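You operate a simulated robot arm through the tools that you are given. There is no shell and no other tool.

You are at the controls of a simulated robot arm. One attempt, no reset.

JOB
Wind 40 m of thread on the grey spool.
Fine: set spool and dial before you start; when it is wound, stand it back in its cup. Set down upright: what you pick out.

Only the result counts: the job must be done as asked and must still hold three seconds after the hand-in. Knocking over, shifting, dropping, spilling or breaking anything else fails it.

ROBOT AND FRAMES
A 7-joint arm with a fingered hand, fixed in place. Base frame: the origin is at the foot of the arm, x ahead of it, y to its left, z up. Readings come in cm, degrees, newtons and seconds.
Its first joint turns from -166.0 to 166.0 degrees. Payload 4 kg.
The tool frame sits at the grasp point between the pads (the TCP): z along the fingers, y along the line on which they close. The tips reach 3 cm beyond it. The gripper opens to 10.4 cm. The gripper's body begins 3.5 cm behind the TCP. The gripper is a hand of 4 fingers: y runs from the thumb to the fingers, the wrist lies at [-1.5, -11.3, -19] in the tool frame, and closing takes about 1.5 s.
Orientation is told as [roll, pitch, yaw] about the base's x, y, z axes, in that order, counted from this pose: with the fingers straight down and the wrist toward the robot, the tool's x, y and z point along [0, 1, 0], [1, 0, 0] and [0, 0, -1] of the base frame.

CONTROLS
- The arm moves only by the tool nudge_tool. Its arguments are lists of equal length, an entry for each row: "translation": the shift along the base's x, y, z in units of 300 mm (1.0 is 300 mm), a list of three; "turn": the turn, a rotation vector about the base's x, y, z in units of 60 degrees (1.0 is 60 degrees), a list of three; "claw": the gripper command, from -1 (shut) to 1 (fully open), values between in proportion. In form: {"translation": [[dx, dy, dz], ...], "turn": [[ax, ay, az], ...], "claw": [claw, ...]}. A call has 1 to 20 rows; each row is the pose to reach, as a shift and turn from the pose commanded when the call began. A call with a number of a shift or a turn outside -1 to 1 is refused whole. A row lasts 0.2 s, in which the tool goes at most 5 cm and 8.6 degrees; a call with a longer step from one row to the next is refused whole, and so is a gripper value outside its range. A pose out of reach is approached as far as the arm can. The call stops where the force on the tool passes 40 N (or 10 N more than at its start, if that is more) or the arm is blocked; 0.2 s more then pass. Each finger travels about 15.3 cm/s and halts on what it meets, pressing with about 25 N; the grip force reading is that of the motor and also rises with nothing between the fingers. The clock runs only during rows and for 0.2 s after the last one: add rows that repeat a pose to give the fingers time. It gives the time, the measured TCP pose, the force on the tool (base axes), the opening and the grip force at its end, in the units of the frame above (readings bear some noise), with the torque about the TCP (base axes, N m) and any sound that the robot's microphone picked up.
- Cameras (640 x 400 px; columns grow to the right, rows downward): "scene" is fixed at [22.05, -65.86, 160.39]; the picture's right is [0.61, -0.79, 0.00], its down [-0.73, -0.56, -0.38] and it looks along [0.30, 0.23, -0.92] (base axes); focal length 342 px, centre (320, 200). "wrist" rides on the gripper at [6.1, -9.2, -13] in the tool frame; the picture's right is [-0.81, 0.28, -0.52], its down [-0.53, -0.71, 0.46] and it looks along [-0.24, 0.64, 0.72] (tool axes); focal length 275 px, centre (320, 200). There is no depth. A picture from a camera that has moved, and an enlarged one, comes with that camera's place and axes in the base frame and with its lens. The place of the scene camera against the robot may be out by one fixed shift of up to 1.2 cm in any direction.
- grab_frame(camera): a new picture of that camera. The clock stands still meanwhile.
- grasp_type(shape): the hand has 4 fingers and takes this shape, open, in about a second: jaw (thumb against the fingers, like two jaws); tri (thumb and two fingers); tip (a fingertip pinch); poke (one finger out to press); point (the index stretched); flat (the hand flat); cup (the hand cupped); fist (a fist). The gripper value then closes the fingers along that shape, each until it touches; the sizes above hold for jaw. It gives what a move gives, with no picture.
- enlarge(camera, box): a new picture of the part [left, top, right, bottom] of that camera's present view, enlarged. The clock stands still meanwhile.
- hand_in(): hands the job in; it is judged then, once.

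Nothing tells you positions but the pictures and the camera data. Unless the task says otherwise, let go and move clear before handing in.

The tools are called after "Request:" by a JSON object that holds its "method" and its "body". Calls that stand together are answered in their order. nudge_tool: Moves the arm, as the interface text tells. Its arguments: {"type":"object","properties":{"translation":{"type":"array"},"turn":{"type":"array"},"claw":{"type":"array"}},"required":["translation","turn","claw"]} The other tools are called the same way: grasp_type (shape) gives the hand a shape; grab_frame (camera) takes a picture; enlarge (camera, box) takes an enlarged picture of a part of a camera's view; hand_in () hands the job in.

At the start:

```text
time_s: 0.0
ee_pos: [23.44, -45.28, 122.3]
ee_rot: [0.0, 0.0, 0.0]
contact_force: [0.1, 0.0, 0.9]
torque: [0.01, -0.03, 0.0]
gripper_width: 10.36
grip_force: 0.0
shape: jaw
```

scene: 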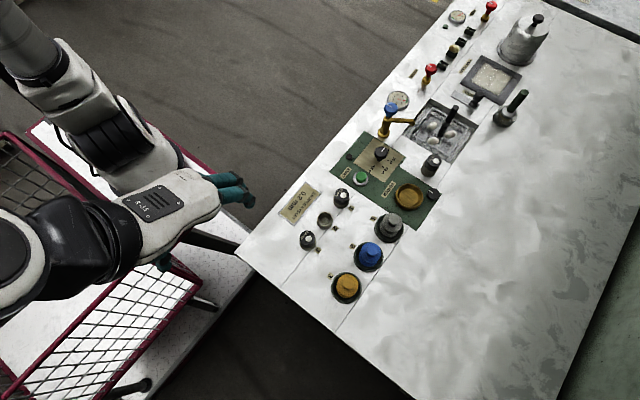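
wrist: 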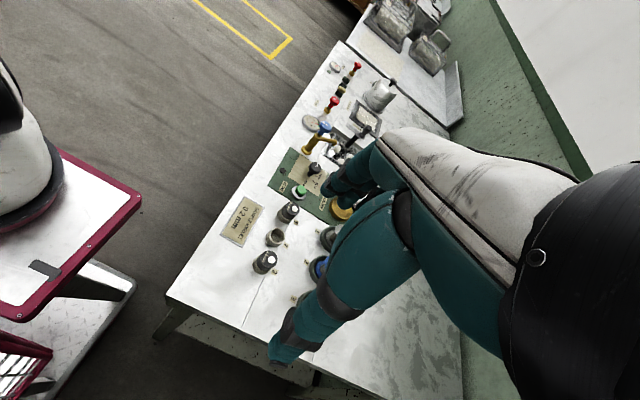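

I see a workbench with a green winding panel, three spools (grey, blue, yellow) in cups, and a label card. I'll zoom in on the panel to read labels before moving.

Request:
{"method": "enlarge", "body": {"camera": "scene", "box": [320, 120, 450, 210]}}

Request:
{"method": "enlarge", "body": {"camera": "scene", "box": [270, 170, 430, 310]}}

Request:
{"method": "enlarge", "body": {"camera": "scene", "box": [370, 0, 560, 190]}}

Request:
{"method": "enlarge", "body": {"camera": "wrist", "box": [210, 130, 370, 290]}}

```text
4.44 times, centred on (385, 165) of scene
camera zoom: at [22.05, -65.86, 160.39], right [0.61, -0.79, 0.0], down [-0.73, -0.56, -0.38], along [0.3, 0.23, -0.92], focal length 1519 px, centre (31, 356)
```

zoom: 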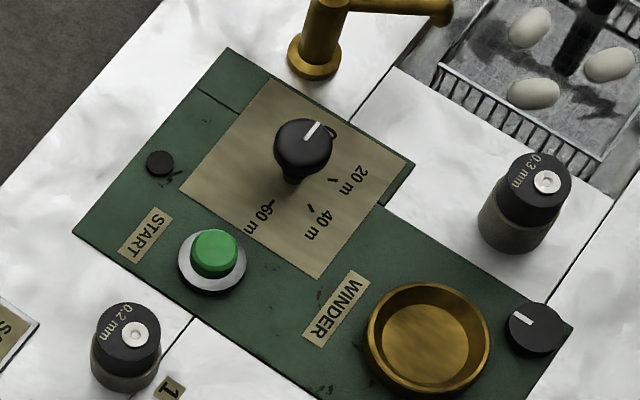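

```text
2.86 times, centred on (350, 240) of scene
camera zoom: at [22.05, -65.86, 160.39], right [0.61, -0.79, 0.0], down [-0.73, -0.56, -0.38], along [0.3, 0.23, -0.92], focal length 976 px, centre (234, 86)
```

zoom: 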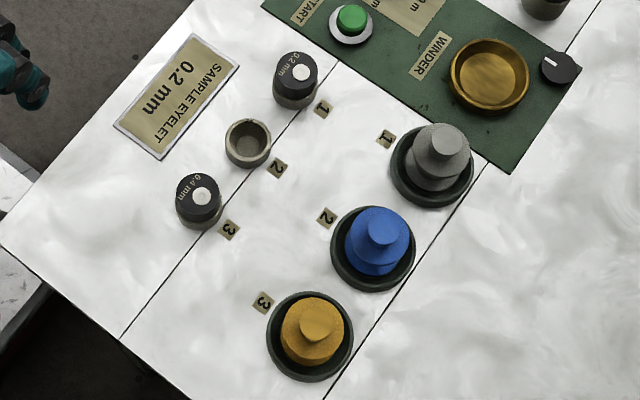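

```text
2.11 times, centred on (465, 95) of scene
camera zoom: at [22.05, -65.86, 160.39], right [0.61, -0.79, 0.0], down [-0.73, -0.56, -0.38], along [0.3, 0.23, -0.92], focal length 720 px, centre (15, 421)
```

zoom: 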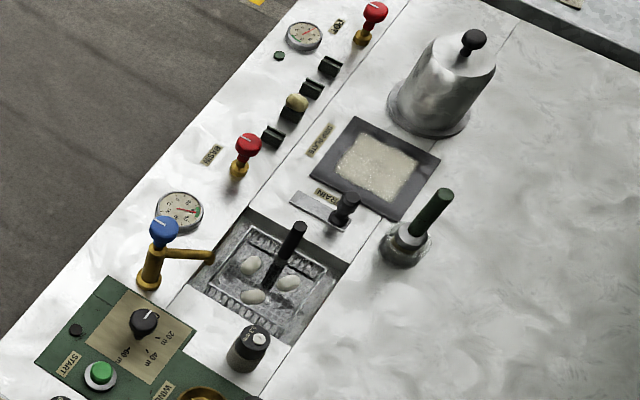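

```text
2.50 times, centred on (290, 210) of wrist
camera zoom: at [14.19, -39.16, 135.45], right [0.28, -0.81, 0.52], down [-0.71, -0.53, -0.46], along [0.64, -0.24, -0.72], focal length 688 px, centre (395, 175)
```

zoom: 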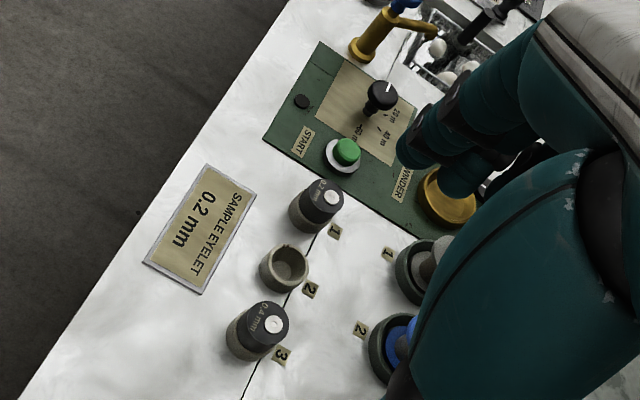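

The spools stand in cups 1–3 near the table edge, the winder dish is on the green panel beside the dial (0/20/40/60 m) and the green START button. My first triangulation puts the panel near (60, -57, ~85), so I'll move closer for better wrist views.

Request:
{"method": "nudge_tool", "body": {"translation": [[0.076, -0.031, -0.08], [0.152, -0.062, -0.16], [0.229, -0.094, -0.241], [0.305, -0.125, -0.32], [0.381, -0.156, -0.4], [0.457, -0.187, -0.48], [0.534, -0.219, -0.56], [0.61, -0.25, -0.643], [0.61, -0.25, -0.643]], "turn": [[0, 0, 0], [0, 0, 0], [0, 0, 0], [0, 0, 0], [0, 0, 0], [0, 0, 0], [0, 0, 0], [0, 0, 0], [0, 0, 0]], "claw": [1, 1, 1, 1, 1, 1, 1, 1, 1]}}

Request:
{"method": "grab_frame", "body": {"camera": "wrist"}}

Request:
{"method": "grab_frame", "body": {"camera": "scene"}}

```text
time_s: 2.0
ee_pos: [41.83, -52.64, 103.04]
ee_rot: [0.0, 0.0, 0.0]
contact_force: [-0.7, -0.4, -0.3]
torque: [0.01, -0.01, -0.01]
gripper_width: 10.37
grip_force: 0.0
shape: jaw
```

```text
taken
camera wrist: at [32.63, -46.47, 116.18], right [0.28, -0.81, 0.52], down [-0.71, -0.53, -0.46], along [0.64, -0.24, -0.72], focal length 275 px, centre (320, 200)
```

wrist: 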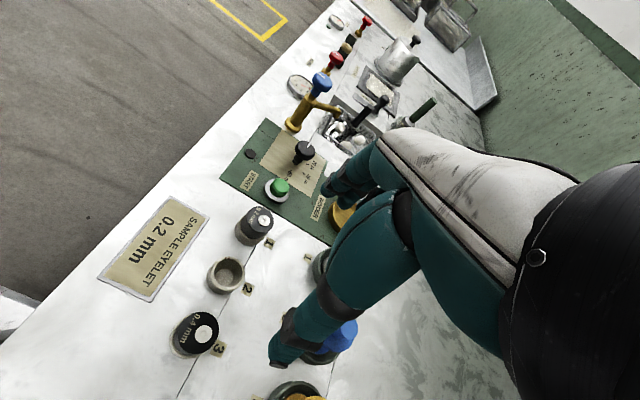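

```text
taken
```

scene: 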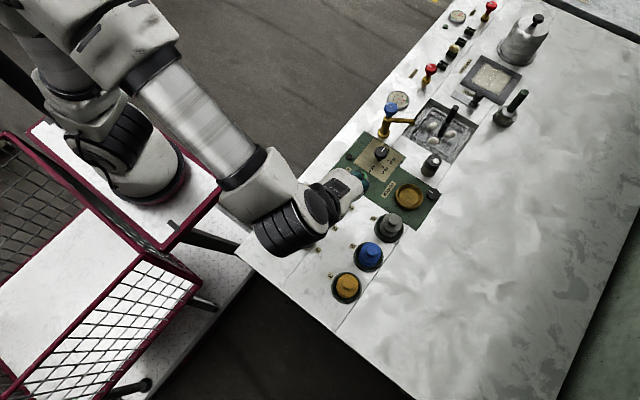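

The hand is now just in front of the panel; I'll take enlarged wrist views to refine positions.

Request:
{"method": "enlarge", "body": {"camera": "wrist", "box": [210, 100, 370, 220]}}

Request:
{"method": "enlarge", "body": {"camera": "scene", "box": [340, 130, 450, 250]}}

```text
3.33 times, centred on (290, 160) of wrist
camera zoom: at [32.63, -46.47, 116.18], right [0.28, -0.81, 0.52], down [-0.71, -0.53, -0.46], along [0.64, -0.24, -0.72], focal length 918 px, centre (420, 333)
```

zoom: 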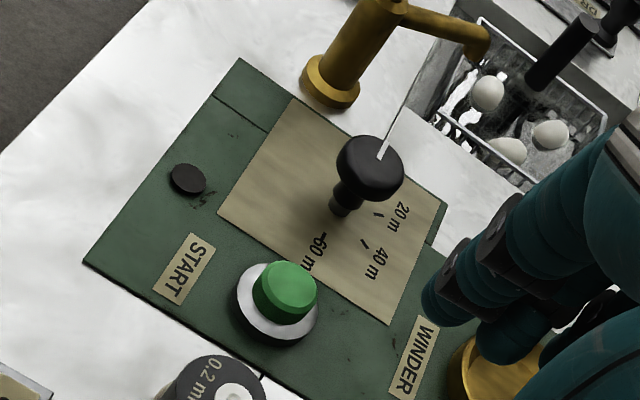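

```text
3.33 times, centred on (395, 190) of scene
camera zoom: at [22.05, -65.86, 160.39], right [0.61, -0.79, 0.0], down [-0.73, -0.56, -0.38], along [0.3, 0.23, -0.92], focal length 1139 px, centre (70, 233)
```

zoom: 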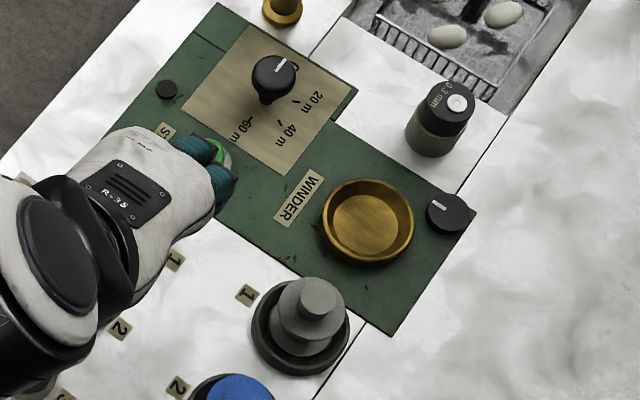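

I need more parallax, so I'll shift the hand toward -y and forward at the same height and look again.

Request:
{"method": "nudge_tool", "body": {"translation": [[0.03, -0.14, 0], [0.06, -0.28, 0], [0.09, -0.42, 0], [0.12, -0.56, 0], [0.15, -0.7, 0], [0.15, -0.7, 0]], "turn": [[0, 0, 0], [0, 0, 0], [0, 0, 0], [0, 0, 0], [0, 0, 0], [0, 0, 0]], "claw": [1, 1, 1, 1, 1, 1]}}

Request:
{"method": "grab_frame", "body": {"camera": "wrist"}}

Request:
{"method": "enlarge", "body": {"camera": "wrist", "box": [120, 60, 360, 210]}}

Request:
{"method": "enlarge", "body": {"camera": "wrist", "box": [100, 160, 340, 310]}}

```text
time_s: 3.4
ee_pos: [46.4, -73.75, 102.92]
ee_rot: [0.0, 0.0, 0.1]
contact_force: [0.4, -0.1, -0.1]
torque: [0.01, 0.0, 0.02]
gripper_width: 10.37
grip_force: 0.0
shape: jaw
```

```text
taken
camera wrist: at [37.1, -67.62, 116.1], right [0.28, -0.81, 0.52], down [-0.71, -0.53, -0.46], along [0.64, -0.24, -0.72], focal length 275 px, centre (320, 200)
```

wrist: 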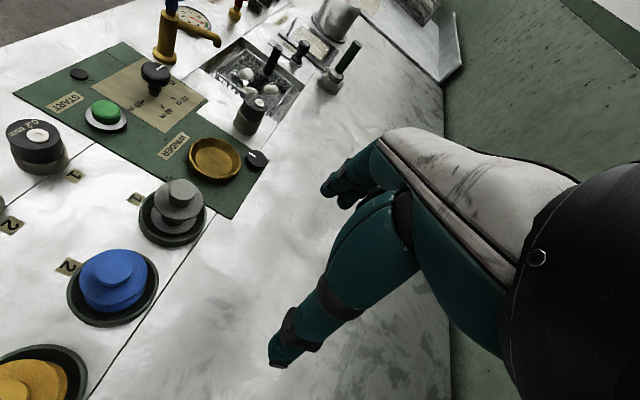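

```text
2.67 times, centred on (240, 135) of wrist
camera zoom: at [37.1, -67.62, 116.1], right [0.28, -0.81, 0.52], down [-0.71, -0.53, -0.46], along [0.64, -0.24, -0.72], focal length 734 px, centre (533, 373)
```

zoom: 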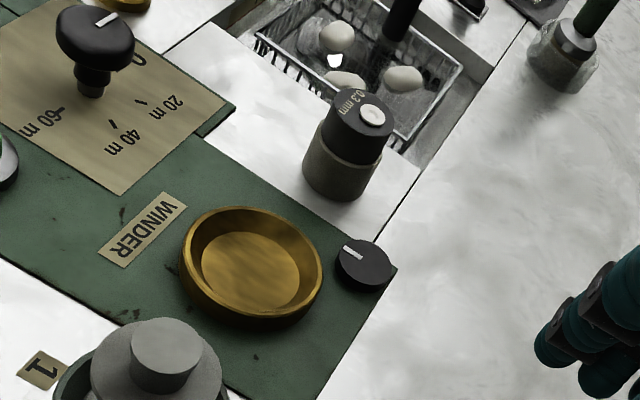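

```text
2.67 times, centred on (220, 235) of wrist
camera zoom: at [37.1, -67.62, 116.1], right [0.28, -0.81, 0.52], down [-0.71, -0.53, -0.46], along [0.64, -0.24, -0.72], focal length 734 px, centre (587, 107)
```

zoom: 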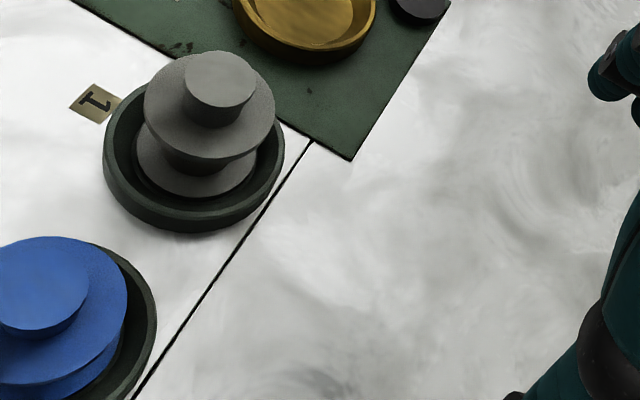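

I now have good triangulation: START ≈ (57.6, -50.1, 86.2), dial knob top ≈ (65.1, -50.8, 87.6), grey spool top ≈ (51.8, -62.7, 89.4), winder dish ≈ (60.3, -62.3, ~85.5). Next I'll look at the hand's shapes here in free air to choose a grasp.

Request:
{"method": "nudge_tool", "body": {"translation": [[0, 0, 0], [0, 0, 0], [0, 0, 0], [0, 0, 0], [0, 0, 0], [0, 0, 0]], "turn": [[0, 0, 0], [0, 0, 0], [0, 0, 0], [0, 0, 0], [0, 0, 0], [0, 0, 0]], "claw": [-0.45, -0.45, -0.45, -0.45, -0.45, -0.45]}}

Request:
{"method": "enlarge", "body": {"camera": "wrist", "box": [220, 120, 540, 390]}}

Request:
{"method": "grab_frame", "body": {"camera": "scene"}}

Request:
{"method": "enlarge", "body": {"camera": "scene", "box": [340, 170, 500, 270]}}

```text
time_s: 4.8
ee_pos: [46.34, -73.77, 102.96]
ee_rot: [0.0, 0.0, -0.1]
contact_force: [0.0, 0.4, -0.4]
torque: [0.0, 0.0, 0.04]
gripper_width: 2.89
grip_force: 0.0
shape: jaw
```

```text
1.48 times, centred on (380, 255) of wrist
camera zoom: at [37.11, -67.6, 116.1], right [0.28, -0.81, 0.52], down [-0.71, -0.53, -0.46], along [0.64, -0.24, -0.72], focal length 408 px, centre (231, 118)
```

zoom: 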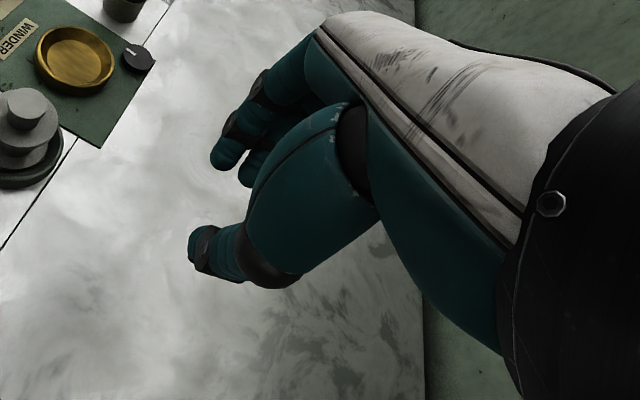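

```text
taken
```

scene: 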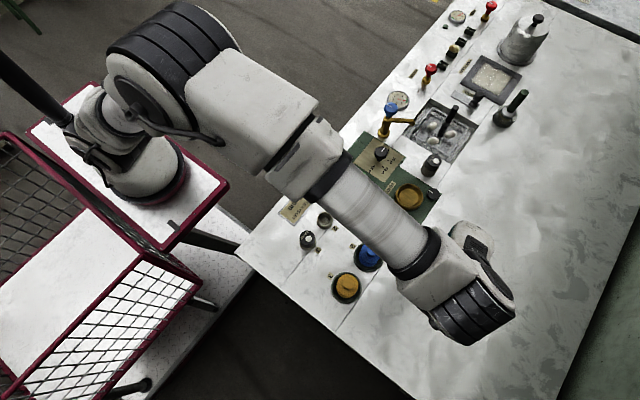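

```text
4.00 times, centred on (420, 220) of scene
camera zoom: at [22.05, -65.86, 160.39], right [0.61, -0.79, 0.0], down [-0.73, -0.56, -0.38], along [0.3, 0.23, -0.92], focal length 1367 px, centre (-80, 120)
```

zoom: 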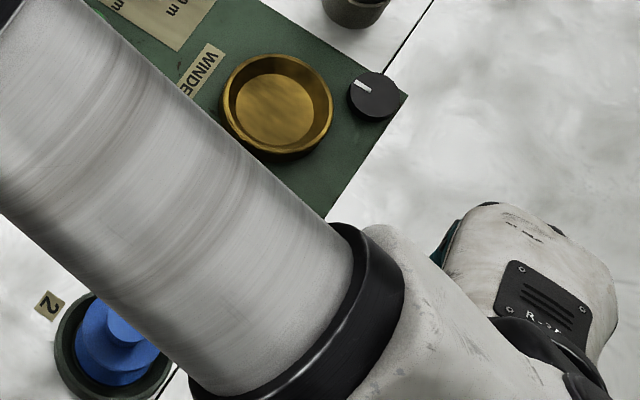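

The jaw shape closes its thumb and fingers symmetrically about the TCP, so I'll use it. I'll move above the dial (≈65.0, -51.0), keeping high, and check the pointer.

Request:
{"method": "nudge_tool", "body": {"translation": [[0.089, 0.109, 0], [0.178, 0.217, 0], [0.267, 0.325, 0], [0.356, 0.434, 0], [0.445, 0.542, 0], [0.534, 0.65, 0], [0.622, 0.758, 0], [0.622, 0.758, 0]], "turn": [[0, 0, 0], [0, 0, 0], [0, 0, 0], [0, 0, 0], [0, 0, 0], [0, 0, 0], [0, 0, 0], [0, 0, 0]], "claw": [0.25, 0.25, 0.25, 0.25, 0.25, 0.25, 0.25, 0.25]}}

Request:
{"method": "grab_frame", "body": {"camera": "wrist"}}

Request:
{"method": "enlarge", "body": {"camera": "wrist", "box": [190, 220, 350, 370]}}

Request:
{"method": "grab_frame", "body": {"camera": "scene"}}

```text
time_s: 6.6
ee_pos: [64.94, -51.01, 102.92]
ee_rot: [0.0, 0.1, 0.0]
contact_force: [0.0, -0.2, 0.2]
torque: [-0.02, -0.01, 0.02]
gripper_width: 6.49
grip_force: 0.1
shape: jaw
```

```text
taken
camera wrist: at [55.7, -44.87, 116.09], right [0.28, -0.81, 0.52], down [-0.71, -0.53, -0.46], along [0.64, -0.24, -0.72], focal length 275 px, centre (320, 200)
```

wrist: 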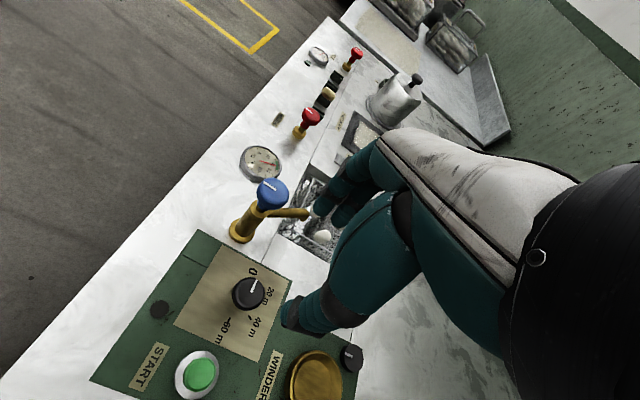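

```text
2.67 times, centred on (270, 295) of wrist
camera zoom: at [55.7, -44.87, 116.09], right [0.28, -0.81, 0.52], down [-0.71, -0.53, -0.46], along [0.64, -0.24, -0.72], focal length 734 px, centre (453, -53)
```

zoom: 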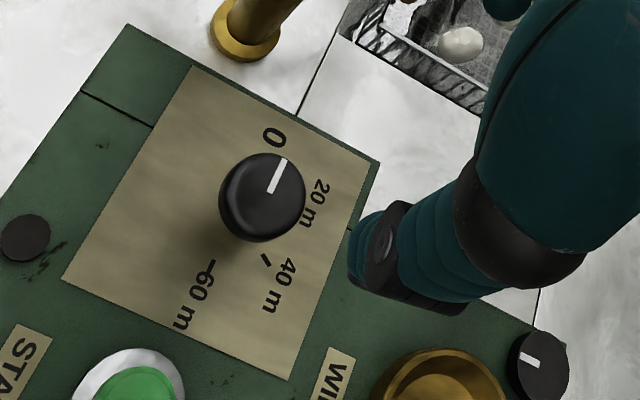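

```text
taken
```

scene: 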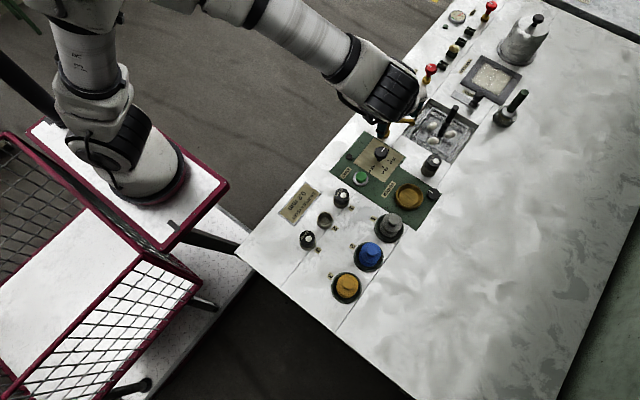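

The pointer is at 0 (pointing +x), and 40 m lies 120° clockwise. To keep clear of the tap I'll grip the knob at yaw -20° and turn to -80°, twice. First I rotate and come down partway to verify alignment.

Request:
{"method": "nudge_tool", "body": {"translation": [[0, 0, 0], [0, 0, 0], [0.004, 0.009, 0], [0.004, 0.009, -0.12], [0.004, 0.009, -0.25], [0.004, 0.009, -0.36], [0.004, 0.009, -0.36]], "turn": [[0, 0, -0.11], [0, 0, -0.22], [0, 0, -0.333], [0, 0, -0.333], [0, 0, -0.333], [0, 0, -0.333], [0, 0, -0.333]], "claw": [0.25, 0.25, 0.25, 0.25, 0.25, 0.25, 0.25]}}

Request:
{"method": "grab_frame", "body": {"camera": "wrist"}}

Request:
{"method": "enlarge", "body": {"camera": "scene", "box": [330, 90, 450, 190]}}

```text
time_s: 8.2
ee_pos: [64.96, -50.71, 92.18]
ee_rot: [0.1, 0.0, -20.0]
contact_force: [0.2, 0.9, 0.1]
torque: [0.01, 0.01, 0.02]
gripper_width: 6.49
grip_force: 0.2
shape: jaw
```

```text
taken
camera wrist: at [58.4, -41.88, 105.23], right [-0.02, -0.86, 0.52], down [-0.85, -0.26, -0.46], along [0.52, -0.45, -0.72], focal length 275 px, centre (320, 200)
```

wrist: 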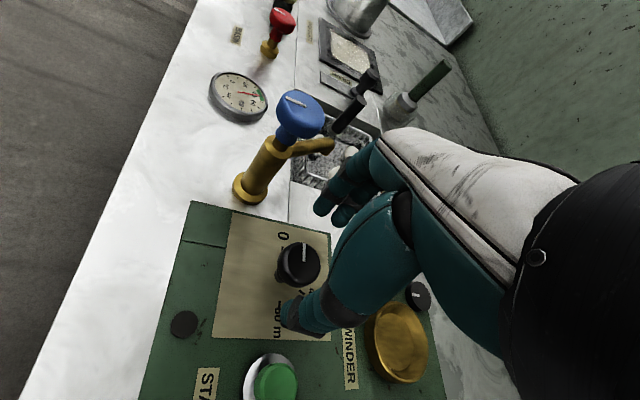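

```text
4.00 times, centred on (390, 140) of scene
camera zoom: at [22.05, -65.86, 160.39], right [0.61, -0.79, 0.0], down [-0.73, -0.56, -0.38], along [0.3, 0.23, -0.92], focal length 1367 px, centre (40, 440)
```

zoom: 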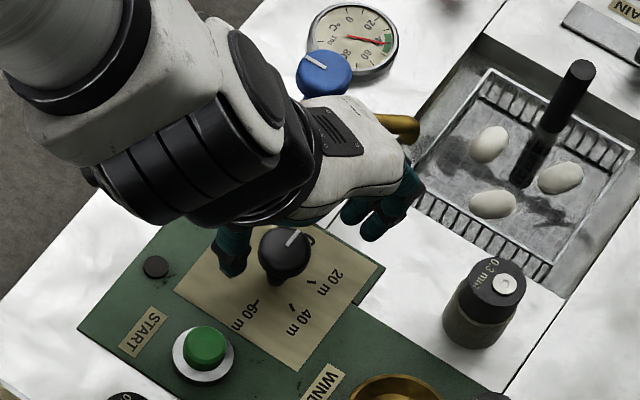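

The fingers straddle the knob and the tap is clear. I'll lower to the knob cap and close.

Request:
{"method": "nudge_tool", "body": {"translation": [[0.003, -0.005, -0.063], [0.003, -0.005, -0.126], [0.003, -0.005, -0.126], [0.003, -0.005, -0.126], [0.003, -0.005, -0.126], [0.003, -0.005, -0.126], [0.003, -0.005, -0.126], [0.003, -0.005, -0.126]], "turn": [[0, 0, 0], [0, 0, 0], [0, 0, 0], [0, 0, 0], [0, 0, 0], [0, 0, 0], [0, 0, 0], [0, 0, 0]], "claw": [0.25, 0.25, 0, -0.3, -0.5, -0.7, -0.7, -0.7]}}

Request:
{"method": "grab_frame", "body": {"camera": "wrist"}}

Request:
{"method": "enlarge", "body": {"camera": "scene", "box": [330, 90, 450, 190]}}

```text
time_s: 10.0
ee_pos: [64.99, -50.87, 88.47]
ee_rot: [0.0, 0.0, -19.8]
contact_force: [-1.3, 0.7, 0.7]
torque: [0.01, -0.01, -0.02]
gripper_width: 1.66
grip_force: 0.1
shape: jaw
```

```text
taken
camera wrist: at [58.42, -42.03, 101.64], right [-0.02, -0.86, 0.52], down [-0.85, -0.26, -0.46], along [0.52, -0.45, -0.72], focal length 275 px, centre (320, 200)
```

wrist: 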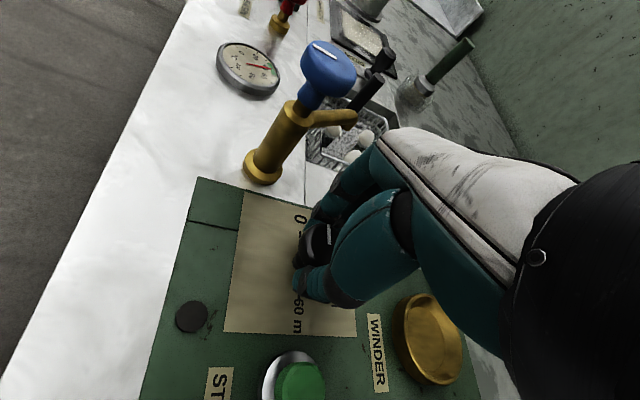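

```text
4.00 times, centred on (390, 140) of scene
camera zoom: at [22.05, -65.86, 160.39], right [0.61, -0.79, 0.0], down [-0.73, -0.56, -0.38], along [0.3, 0.23, -0.92], focal length 1367 px, centre (40, 440)
```

zoom: 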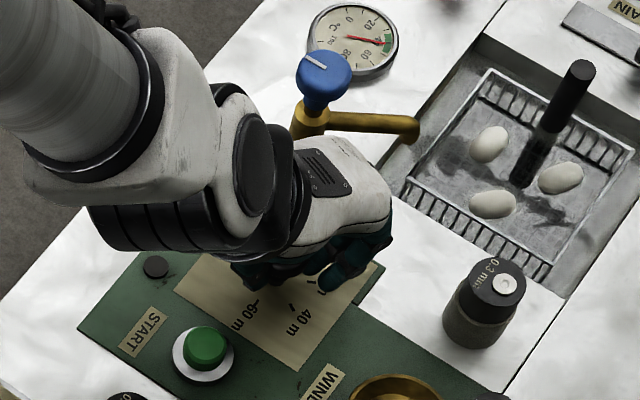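

Request:
{"method": "enlarge", "body": {"camera": "wrist", "box": [250, 170, 410, 320]}}

```text
2.67 times, centred on (330, 245) of wrist
camera zoom: at [58.42, -42.03, 101.64], right [-0.02, -0.86, 0.52], down [-0.85, -0.26, -0.46], along [0.52, -0.45, -0.72], focal length 734 px, centre (293, 80)
```

zoom: 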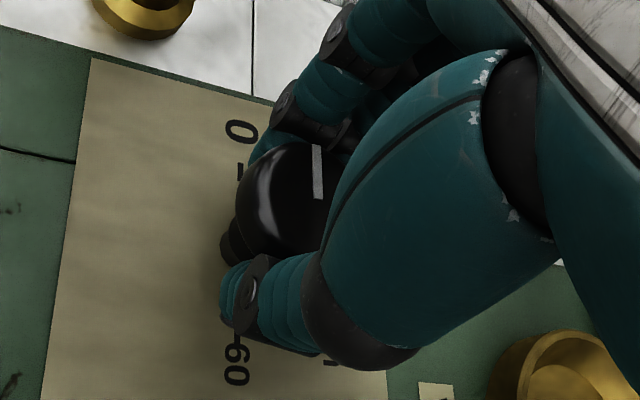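

The knob is between thumb and fingers, but the grip isn't firm yet; I'll close fully to see whether it clamps.

Request:
{"method": "nudge_tool", "body": {"translation": [[0, 0, 0], [0, 0, 0], [0, 0, 0], [0, 0, 0], [0, 0, 0], [0, 0, 0]], "turn": [[0, 0, 0], [0, 0, 0], [0, 0, 0], [0, 0, 0], [0, 0, 0], [0, 0, 0]], "claw": [-1, -1, -1, -1, -1, -1]}}

Request:
{"method": "enlarge", "body": {"camera": "wrist", "box": [250, 170, 410, 320]}}

```text
time_s: 11.4
ee_pos: [64.85, -50.99, 88.44]
ee_rot: [0.0, 0.0, -20.1]
contact_force: [-10.5, 3.8, -20.8]
torque: [-0.01, 0.09, -0.02]
gripper_width: 1.68
grip_force: 24.9
shape: jaw
```

```text
2.67 times, centred on (330, 245) of wrist
camera zoom: at [58.4, -42.05, 101.57], right [-0.02, -0.86, 0.52], down [-0.85, -0.26, -0.45], along [0.52, -0.45, -0.73], focal length 734 px, centre (293, 80)
```

zoom: 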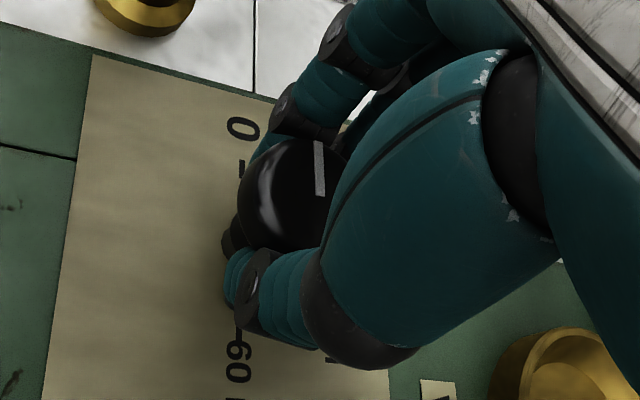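

The knob is clamped (25 N grip). Now I'll turn it clockwise by 60°.

Request:
{"method": "nudge_tool", "body": {"translation": [[0, 0, 0], [0, 0, 0], [0, 0, 0], [0, 0, 0], [0, 0, 0], [0, 0, 0], [0, 0, 0], [0, 0, 0], [0, 0, 0], [0, 0, 0]], "turn": [[0, 0, -0.11], [0, 0, -0.22], [0, 0, -0.33], [0, 0, -0.44], [0, 0, -0.56], [0, 0, -0.67], [0, 0, -0.78], [0, 0, -0.89], [0, 0, -1.0], [0, 0, -1.0]], "claw": [-1, -1, -1, -1, -1, -1, -1, -1, -1, -1]}}

Request:
{"method": "enlarge", "body": {"camera": "wrist", "box": [230, 150, 430, 340]}}

Request:
{"method": "enlarge", "body": {"camera": "scene", "box": [330, 90, 450, 190]}}

```text
time_s: 13.6
ee_pos: [65.1, -50.85, 88.39]
ee_rot: [-0.2, 0.1, -80.0]
contact_force: [-15.1, 9.0, -15.4]
torque: [-0.01, 0.43, 0.01]
gripper_width: 1.67
grip_force: 25.0
shape: jaw
```

```text
2.11 times, centred on (330, 245) of wrist
camera zoom: at [69.44, -40.77, 101.55], right [-0.75, -0.41, 0.52], down [-0.65, 0.61, -0.45], along [-0.13, -0.68, -0.72], focal length 580 px, centre (299, 105)
```

zoom: 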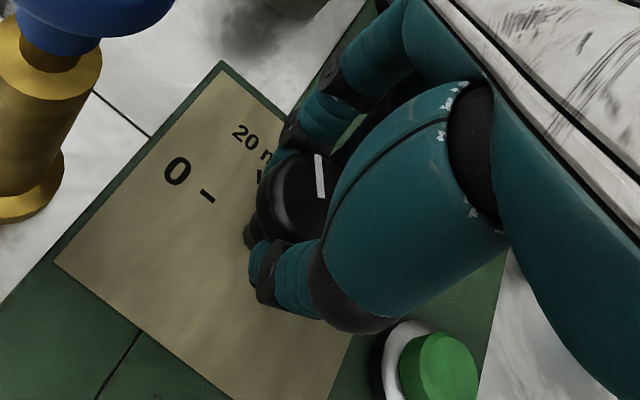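

```text
4.00 times, centred on (390, 140) of scene
camera zoom: at [22.05, -65.86, 160.39], right [0.61, -0.79, 0.0], down [-0.73, -0.56, -0.38], along [0.3, 0.23, -0.92], focal length 1367 px, centre (40, 440)
```

zoom: 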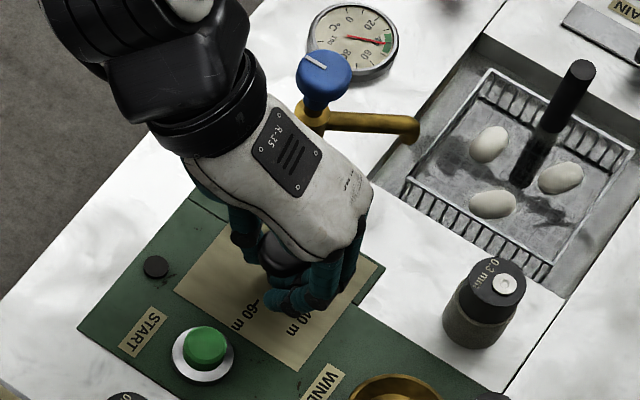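

The knob followed the hand. I'll release, rise, rotate back to -20° and check the pointer.

Request:
{"method": "nudge_tool", "body": {"translation": [[0, 0, 0], [0, 0, 0], [0, 0, 0], [0, 0, 0], [0, 0, 0.126], [0, 0, 0.2], [0, 0, 0.2], [0, 0, 0.2], [0, 0, 0.2], [0, 0, 0.2], [0, 0, 0.2], [0, 0, 0.2], [0, 0, 0.2], [0, 0, 0.2], [0, 0, 0.2], [0, 0, 0.2]], "turn": [[0, 0, 0], [0, 0, 0], [0, 0, 0], [0, 0, 0], [0, 0, 0], [0, 0, 0], [0, 0, 0.11], [0, 0, 0.22], [0, 0, 0.33], [0, 0, 0.44], [0, 0, 0.56], [0, 0, 0.67], [0, 0, 0.78], [0, 0, 0.89], [0, 0, 1.0], [0, 0, 1.0]], "claw": [-0.5, 0, 0.25, 0.25, 0.25, 0.25, 0.25, 0.25, 0.25, 0.25, 0.25, 0.25, 0.25, 0.25, 0.25, 0.25]}}

Request:
{"method": "enlarge", "body": {"camera": "wrist", "box": [220, 190, 380, 340]}}

Request:
{"method": "enlarge", "body": {"camera": "scene", "box": [330, 90, 450, 190]}}

```text
time_s: 17.0
ee_pos: [65.1, -51.03, 94.48]
ee_rot: [0.0, -0.1, -19.9]
contact_force: [-0.3, 0.3, 0.2]
torque: [-0.01, 0.01, 0.03]
gripper_width: 6.48
grip_force: 0.1
shape: jaw
```

```text
2.67 times, centred on (300, 265) of wrist
camera zoom: at [58.47, -42.06, 107.59], right [-0.02, -0.86, 0.52], down [-0.85, -0.26, -0.46], along [0.52, -0.45, -0.72], focal length 734 px, centre (373, 27)
```

zoom: 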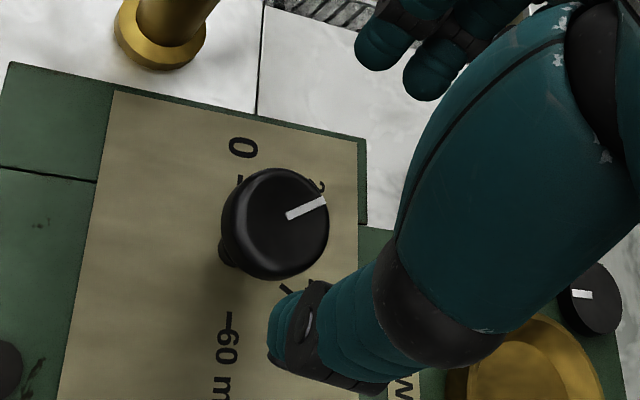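

```text
4.00 times, centred on (390, 140) of scene
camera zoom: at [22.05, -65.86, 160.39], right [0.61, -0.79, 0.0], down [-0.73, -0.56, -0.38], along [0.3, 0.23, -0.92], focal length 1367 px, centre (40, 440)
```

zoom: 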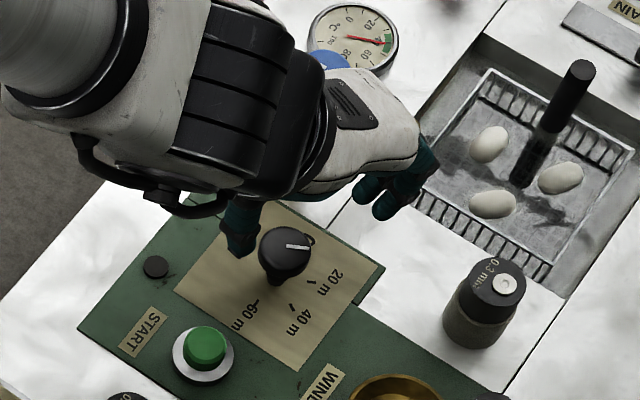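

The pointer now sits at about -60° (20 m). I'll repeat the same grip and turn for another 60°.

Request:
{"method": "nudge_tool", "body": {"translation": [[0, 0, -0.1], [0, 0, -0.2], [0, 0, -0.2], [0, 0, -0.2], [0, 0, -0.2], [0, 0, -0.2], [0, 0, -0.2], [0, 0, -0.2], [0, 0, -0.2], [0, 0, -0.2], [0, 0, -0.2]], "turn": [[0, 0, 0], [0, 0, 0], [0, 0, 0], [0, 0, 0], [0, 0, 0], [0, 0, 0], [0, 0, 0], [0, 0, 0], [0, 0, 0], [0, 0, 0], [0, 0, 0]], "claw": [0.25, 0.25, 0.25, 0, -0.3, -0.6, -0.8, -1, -1, -1, -1]}}

Request:
{"method": "enlarge", "body": {"camera": "wrist", "box": [250, 170, 410, 320]}}

```text
time_s: 19.4
ee_pos: [64.87, -50.85, 88.28]
ee_rot: [0.0, 0.1, -19.9]
contact_force: [-9.0, 2.1, -18.2]
torque: [-0.1, 0.04, 0.01]
gripper_width: 1.45
grip_force: 25.4
shape: jaw
```

```text
2.67 times, centred on (330, 245) of wrist
camera zoom: at [58.34, -42.02, 101.5], right [-0.02, -0.86, 0.52], down [-0.85, -0.26, -0.45], along [0.52, -0.45, -0.73], focal length 734 px, centre (293, 80)
```

zoom: 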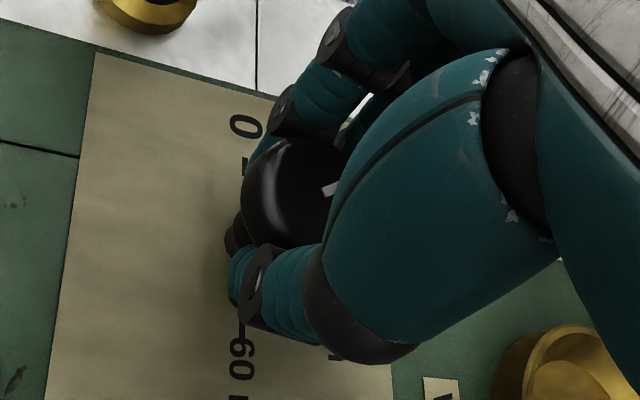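

Request:
{"method": "nudge_tool", "body": {"translation": [[0, 0, 0], [0, 0, 0], [0, 0, 0], [0, 0, 0], [0, 0, 0], [0, 0, 0], [0, 0, 0], [0, 0, 0], [0, 0, 0], [0, 0, 0]], "turn": [[0, 0, -0.11], [0, 0, -0.22], [0, 0, -0.33], [0, 0, -0.44], [0, 0, -0.56], [0, 0, -0.67], [0, 0, -0.78], [0, 0, -0.89], [0, 0, -1.0], [0, 0, -1.0]], "claw": [-1, -1, -1, -1, -1, -1, -1, -1, -1, -1]}}

Request:
{"method": "nudge_tool", "body": {"translation": [[0, 0, 0], [0, 0, 0], [0, 0, 0], [0, 0, 0], [0, 0, 0.126], [0, 0, 0.25], [0, 0, 0.4], [0, 0, 0.4], [0, 0, 0.4], [0, 0, 0.4], [0, 0, 0.4], [0, 0, 0.4], [0, 0, 0.4], [0, 0, 0.4], [0, 0, 0.4], [0, 0, 0.4]], "turn": [[0, 0, 0], [0, 0, 0], [0, 0, 0], [0, 0, 0], [0, 0, 0], [0, 0, 0], [0, 0, 0.11], [0, 0, 0.22], [0, 0, 0.33], [0, 0, 0.44], [0, 0, 0.56], [0, 0, 0.67], [0, 0, 0.78], [0, 0, 0.89], [0, 0, 1.0], [0, 0, 1.0]], "claw": [-0.5, 0, 0.25, 0.25, 0.25, 0.25, 0.25, 0.25, 0.25, 0.25, 0.25, 0.25, 0.25, 0.25, 0.25, 0.25]}}

Request:
{"method": "enlarge", "body": {"camera": "wrist", "box": [220, 190, 380, 340]}}

Request:
{"method": "enlarge", "body": {"camera": "scene", "box": [330, 110, 430, 200]}}

```text
time_s: 21.6
ee_pos: [65.05, -50.96, 88.39]
ee_rot: [0.0, 0.1, -80.0]
contact_force: [-11.7, 9.2, -20.9]
torque: [0.0, 0.28, -0.05]
gripper_width: 1.49
grip_force: 25.0
shape: jaw
```

```text
time_s: 25.0
ee_pos: [65.08, -50.96, 100.42]
ee_rot: [0.0, 0.0, -19.9]
contact_force: [0.6, 0.2, 0.8]
torque: [0.0, -0.02, 0.01]
gripper_width: 6.47
grip_force: 0.1
shape: jaw
```

```text
2.67 times, centred on (300, 265) of wrist
camera zoom: at [58.53, -42.03, 113.59], right [-0.02, -0.86, 0.52], down [-0.85, -0.26, -0.46], along [0.52, -0.45, -0.72], focal length 734 px, centre (373, 27)
```

zoom: 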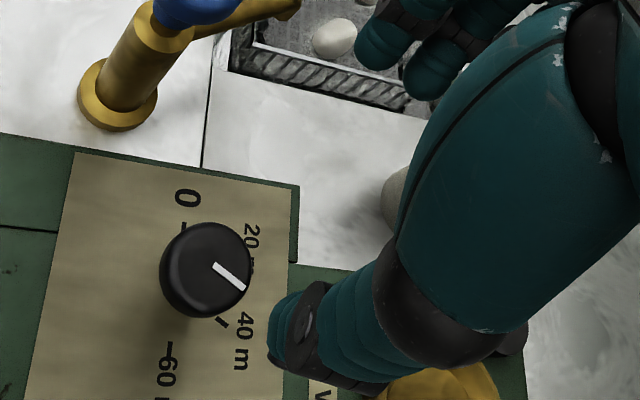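

```text
4.44 times, centred on (380, 155) of scene
camera zoom: at [22.05, -65.86, 160.39], right [0.61, -0.79, 0.0], down [-0.73, -0.56, -0.38], along [0.3, 0.23, -0.92], focal length 1519 px, centre (53, 400)
```

zoom: 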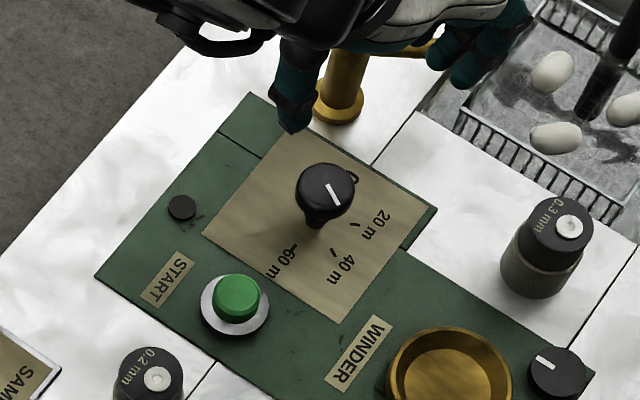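

The dial now points to 40 m (pointer ≈ -121°, mark at -120°). Next I go above the grey spool (≈51.8, -62.7) turning toward yaw -90°, so the fingers close along y, clear of the blue spool and winder.

Request:
{"method": "nudge_tool", "body": {"translation": [[-0.049, -0.043, 0], [-0.098, -0.087, 0], [-0.148, -0.13, 0], [-0.197, -0.174, 0], [-0.246, -0.217, 0], [-0.295, -0.261, 0], [-0.344, -0.304, 0], [-0.393, -0.348, 0], [-0.4427, -0.3913, 0], [-0.4427, -0.3913, 0]], "turn": [[0, 0, -0.11], [0, 0, -0.22], [0, 0, -0.33], [0, 0, -0.44], [0, 0, -0.56], [0, 0, -0.67], [0, 0, -0.78], [0, 0, -0.89], [0, 0, -1.0], [0, 0, -1.0]], "claw": [0.25, 0.25, 0.25, 0.25, 0.25, 0.25, 0.25, 0.25, 0.25, 0.25]}}

Request:
{"method": "nudge_tool", "body": {"translation": [[0, 0, 0], [0, 0, 0], [0, 0, 0]], "turn": [[0, 0, -0.083], [0, 0, -0.167], [0, 0, -0.167]], "claw": [0.25, 0.25, 0.25]}}

Request:
{"method": "grab_frame", "body": {"camera": "wrist"}}

Request:
{"method": "enlarge", "body": {"camera": "wrist", "box": [180, 170, 380, 390]}}

Request:
{"method": "enlarge", "body": {"camera": "scene", "box": [310, 120, 470, 270]}}

```text
time_s: 27.2
ee_pos: [51.84, -62.76, 100.36]
ee_rot: [0.0, 0.0, -80.0]
contact_force: [0.1, -0.3, 1.0]
torque: [0.01, -0.02, 0.0]
gripper_width: 6.47
grip_force: 0.1
shape: jaw
```

```text
time_s: 28.0
ee_pos: [51.76, -62.74, 100.39]
ee_rot: [-0.1, 0.0, -90.0]
contact_force: [-0.8, 0.4, -0.1]
torque: [-0.02, 0.0, 0.02]
gripper_width: 6.47
grip_force: 0.1
shape: jaw
```

```text
taken
camera wrist: at [57.93, -53.45, 113.51], right [-0.81, -0.28, 0.52], down [-0.53, 0.71, -0.46], along [-0.24, -0.64, -0.72], focal length 275 px, centre (320, 200)
```

wrist: 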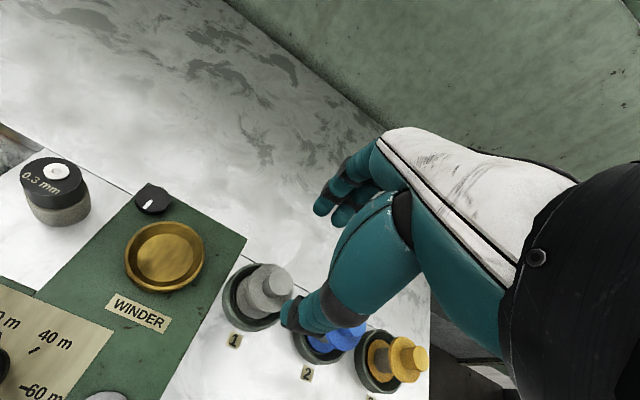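

```text
1.82 times, centred on (280, 280) of wrist
camera zoom: at [57.93, -53.45, 113.51], right [-0.81, -0.28, 0.52], down [-0.53, 0.71, -0.46], along [-0.24, -0.64, -0.72], focal length 500 px, centre (393, 54)
```

zoom: 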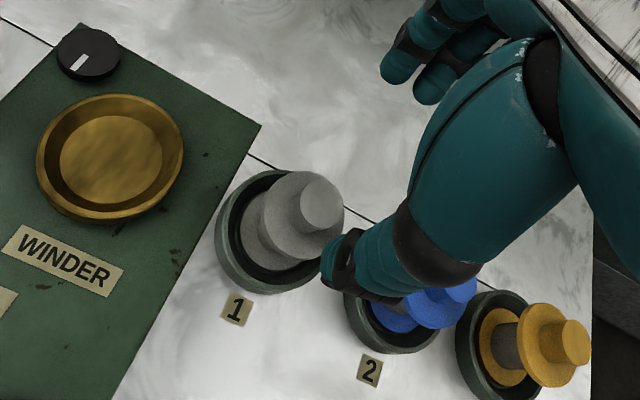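

```text
2.67 times, centred on (390, 195) of scene
camera zoom: at [22.05, -65.86, 160.39], right [0.61, -0.79, 0.0], down [-0.73, -0.56, -0.38], along [0.3, 0.23, -0.92], focal length 911 px, centre (133, 213)
```

zoom: 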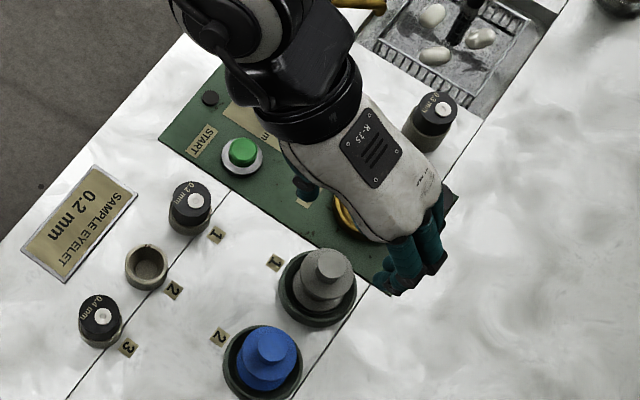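

Refined: grey spool hub top ≈ (51.1, -63.0, 90.7), its flange top ≈ 88.3, winder rim centre ≈ (60.65, -62.2, 85.0). I'll lower most of the way and check alignment.

Request:
{"method": "nudge_tool", "body": {"translation": [[-0.022, -0.007, -0.08], [-0.022, -0.007, -0.16], [-0.022, -0.007, -0.213], [-0.022, -0.007, -0.213]], "turn": [[0, 0, 0], [0, 0, 0], [0, 0, 0], [0, 0, 0]], "claw": [0.25, 0.25, 0.25, 0.25]}}

Request:
{"method": "grab_frame", "body": {"camera": "wrist"}}

Request:
{"method": "enlarge", "body": {"camera": "wrist", "box": [220, 180, 380, 340]}}

Request:
{"method": "enlarge", "body": {"camera": "scene", "box": [330, 180, 450, 280]}}

```text
time_s: 29.0
ee_pos: [51.01, -62.8, 93.86]
ee_rot: [0.0, 0.0, -90.0]
contact_force: [-0.5, 0.3, -0.4]
torque: [0.01, -0.01, -0.05]
gripper_width: 6.45
grip_force: 0.1
shape: jaw
```

```text
taken
camera wrist: at [57.21, -53.66, 107.01], right [-0.81, -0.28, 0.52], down [-0.53, 0.71, -0.45], along [-0.24, -0.64, -0.72], focal length 275 px, centre (320, 200)
```

wrist: 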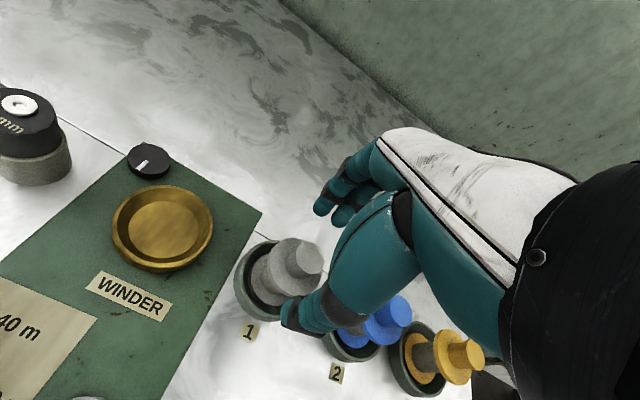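

```text
2.50 times, centred on (300, 260) of wrist
camera zoom: at [57.21, -53.66, 107.01], right [-0.81, -0.28, 0.52], down [-0.53, 0.71, -0.45], along [-0.24, -0.64, -0.72], focal length 688 px, centre (370, 50)
```

zoom: 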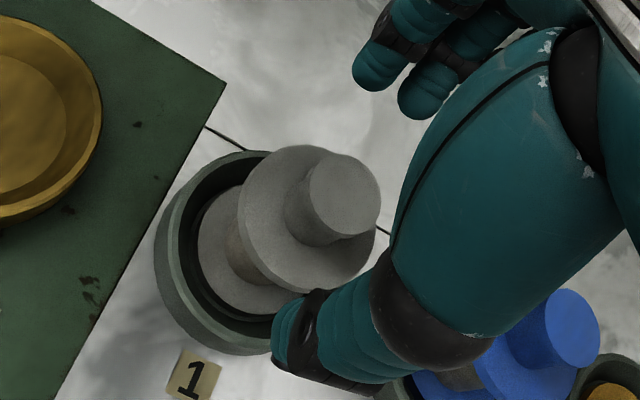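

```text
4.00 times, centred on (390, 230) of scene
camera zoom: at [22.05, -65.86, 160.39], right [0.61, -0.79, 0.0], down [-0.73, -0.56, -0.38], along [0.3, 0.23, -0.92], focal length 1367 px, centre (40, 80)
```

zoom: 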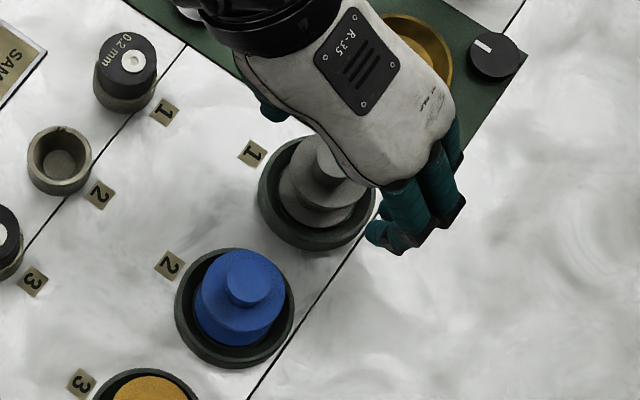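

Everything agrees: hub spans z 88.4–90.6 at (51.0, -63.0). I'll lower to z ≈ 91.8 and close gently on the hub.

Request:
{"method": "nudge_tool", "body": {"translation": [[0, -0.006, -0.035], [0, -0.006, -0.069], [0, -0.006, -0.069], [0, -0.006, -0.069], [0, -0.006, -0.069], [0, -0.006, -0.069], [0, -0.006, -0.069], [0, -0.006, -0.069], [0, -0.006, -0.069]], "turn": [[0, 0, 0], [0, 0, 0], [0, 0, 0], [0, 0, 0], [0, 0, 0], [0, 0, 0], [0, 0, 0], [0, 0, 0], [0, 0, 0]], "claw": [0.25, 0.25, 0, -0.15, -0.3, -0.4, -0.45, -0.5, -0.5]}}

Request:
{"method": "enlarge", "body": {"camera": "wrist", "box": [240, 170, 400, 330]}}

Request:
{"method": "enlarge", "body": {"camera": "scene", "box": [330, 180, 450, 280]}}

```text
time_s: 31.0
ee_pos: [51.06, -63.21, 91.92]
ee_rot: [0.0, 0.0, -90.1]
contact_force: [-0.5, -1.5, 4.6]
torque: [-0.01, 0.01, 0.02]
gripper_width: 2.69
grip_force: 0.1
shape: jaw
```

```text
2.50 times, centred on (320, 250) of wrist
camera zoom: at [57.19, -53.87, 105.03], right [-0.81, -0.28, 0.52], down [-0.53, 0.71, -0.46], along [-0.24, -0.65, -0.72], focal length 688 px, centre (320, 75)
```

zoom: 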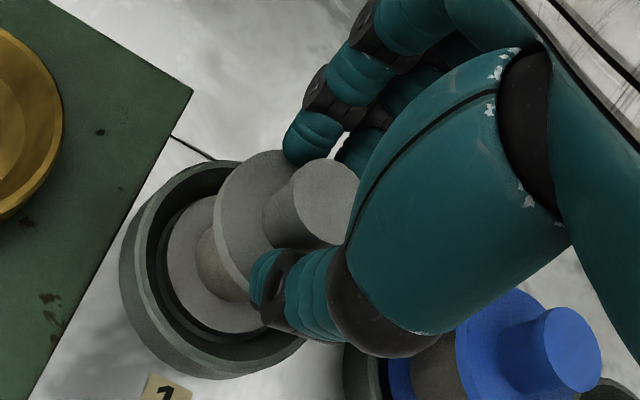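

```text
4.00 times, centred on (390, 230) of scene
camera zoom: at [22.05, -65.86, 160.39], right [0.61, -0.79, 0.0], down [-0.73, -0.56, -0.38], along [0.3, 0.23, -0.92], focal length 1367 px, centre (40, 80)
```

zoom: 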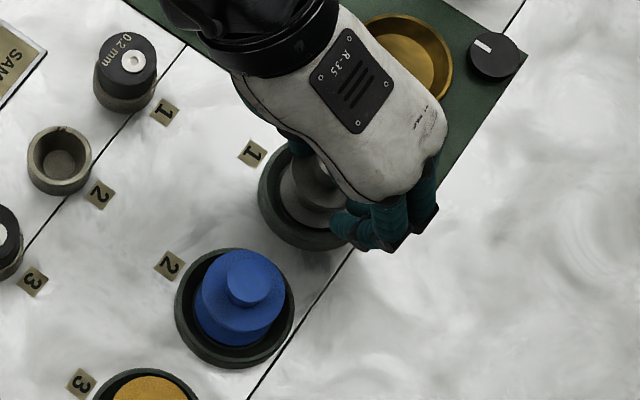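

The thumb and fingers are around the hub, with a light touch on the flange. I'll raise a hair and clamp.

Request:
{"method": "nudge_tool", "body": {"translation": [[0, 0.003, 0.01], [0, 0.003, 0.01], [0, 0.003, 0.01], [0, 0.003, 0.01], [0, 0.003, 0.01], [0, 0.003, 0.01]], "turn": [[0, 0, 0], [0, 0, 0], [0, 0, 0], [0, 0, 0], [0, 0, 0], [0, 0, 0]], "claw": [-0.5, -0.7, -0.9, -1, -1, -1]}}

Request:
{"method": "enlarge", "body": {"camera": "wrist", "box": [240, 170, 400, 330]}}

```text
time_s: 32.4
ee_pos: [51.08, -63.03, 92.27]
ee_rot: [0.0, -0.1, -89.9]
contact_force: [0.1, 0.5, 0.2]
torque: [0.02, 0.03, -0.02]
gripper_width: 1.58
grip_force: 24.6
shape: jaw
```

```text
2.50 times, centred on (320, 250) of wrist
camera zoom: at [57.22, -53.76, 105.34], right [-0.81, -0.28, 0.52], down [-0.53, 0.71, -0.46], along [-0.24, -0.64, -0.72], focal length 688 px, centre (320, 75)
```

zoom: 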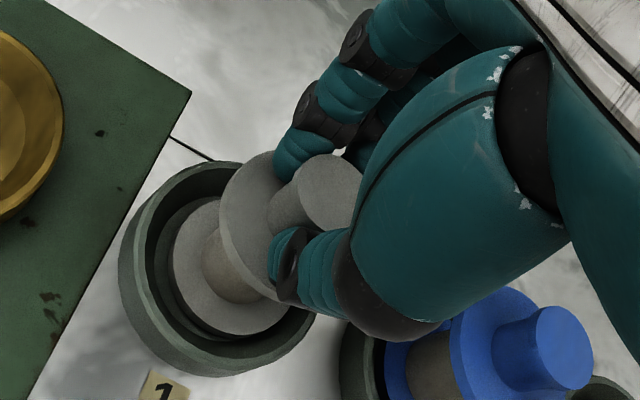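

Clamped on the hub. I'll lift gradually and check that the spool comes along.

Request:
{"method": "nudge_tool", "body": {"translation": [[0, 0, 0.02], [0, 0, 0.04], [0, 0, 0.08], [0, 0, 0.14], [0, 0, 0.2], [0, 0, 0.2]], "turn": [[0, 0, 0], [0, 0, 0], [0, 0, 0], [0, 0, 0], [0, 0, 0], [0, 0, 0]], "claw": [-1, -1, -1, -1, -1, -1]}}

Request:
{"method": "grab_frame", "body": {"camera": "wrist"}}

Request:
{"method": "enlarge", "body": {"camera": "scene", "box": [330, 160, 450, 260]}}

```text
time_s: 33.8
ee_pos: [51.19, -62.94, 98.29]
ee_rot: [0.1, 0.0, -89.9]
contact_force: [0.0, 0.4, 0.2]
torque: [0.01, -0.02, -0.02]
gripper_width: 1.6
grip_force: 25.4
shape: jaw
```

```text
taken
camera wrist: at [57.19, -53.74, 111.39], right [-0.81, -0.28, 0.52], down [-0.53, 0.71, -0.46], along [-0.24, -0.64, -0.72], focal length 275 px, centre (320, 200)
```

wrist: 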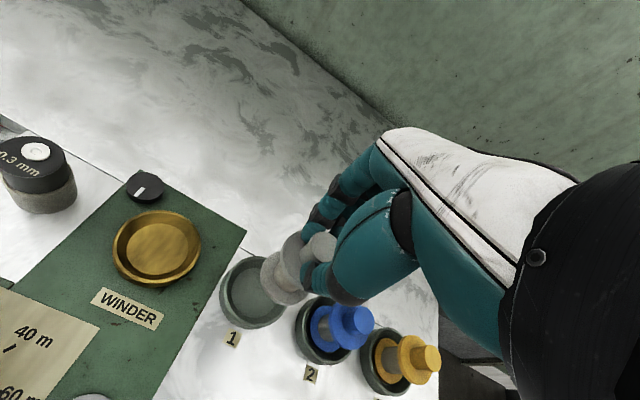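

```text
4.00 times, centred on (390, 210) of scene
camera zoom: at [22.05, -65.86, 160.39], right [0.61, -0.79, 0.0], down [-0.73, -0.56, -0.38], along [0.3, 0.23, -0.92], focal length 1367 px, centre (40, 160)
```

zoom: 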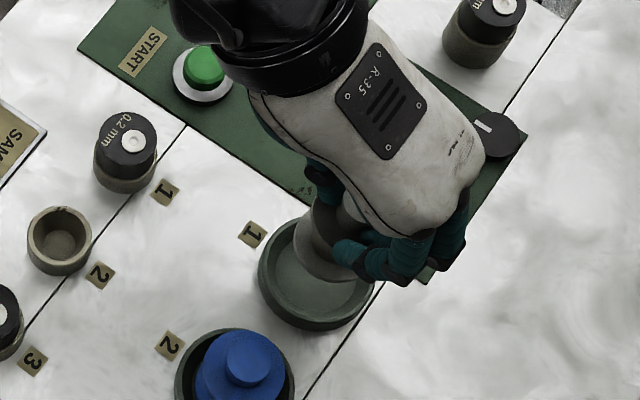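

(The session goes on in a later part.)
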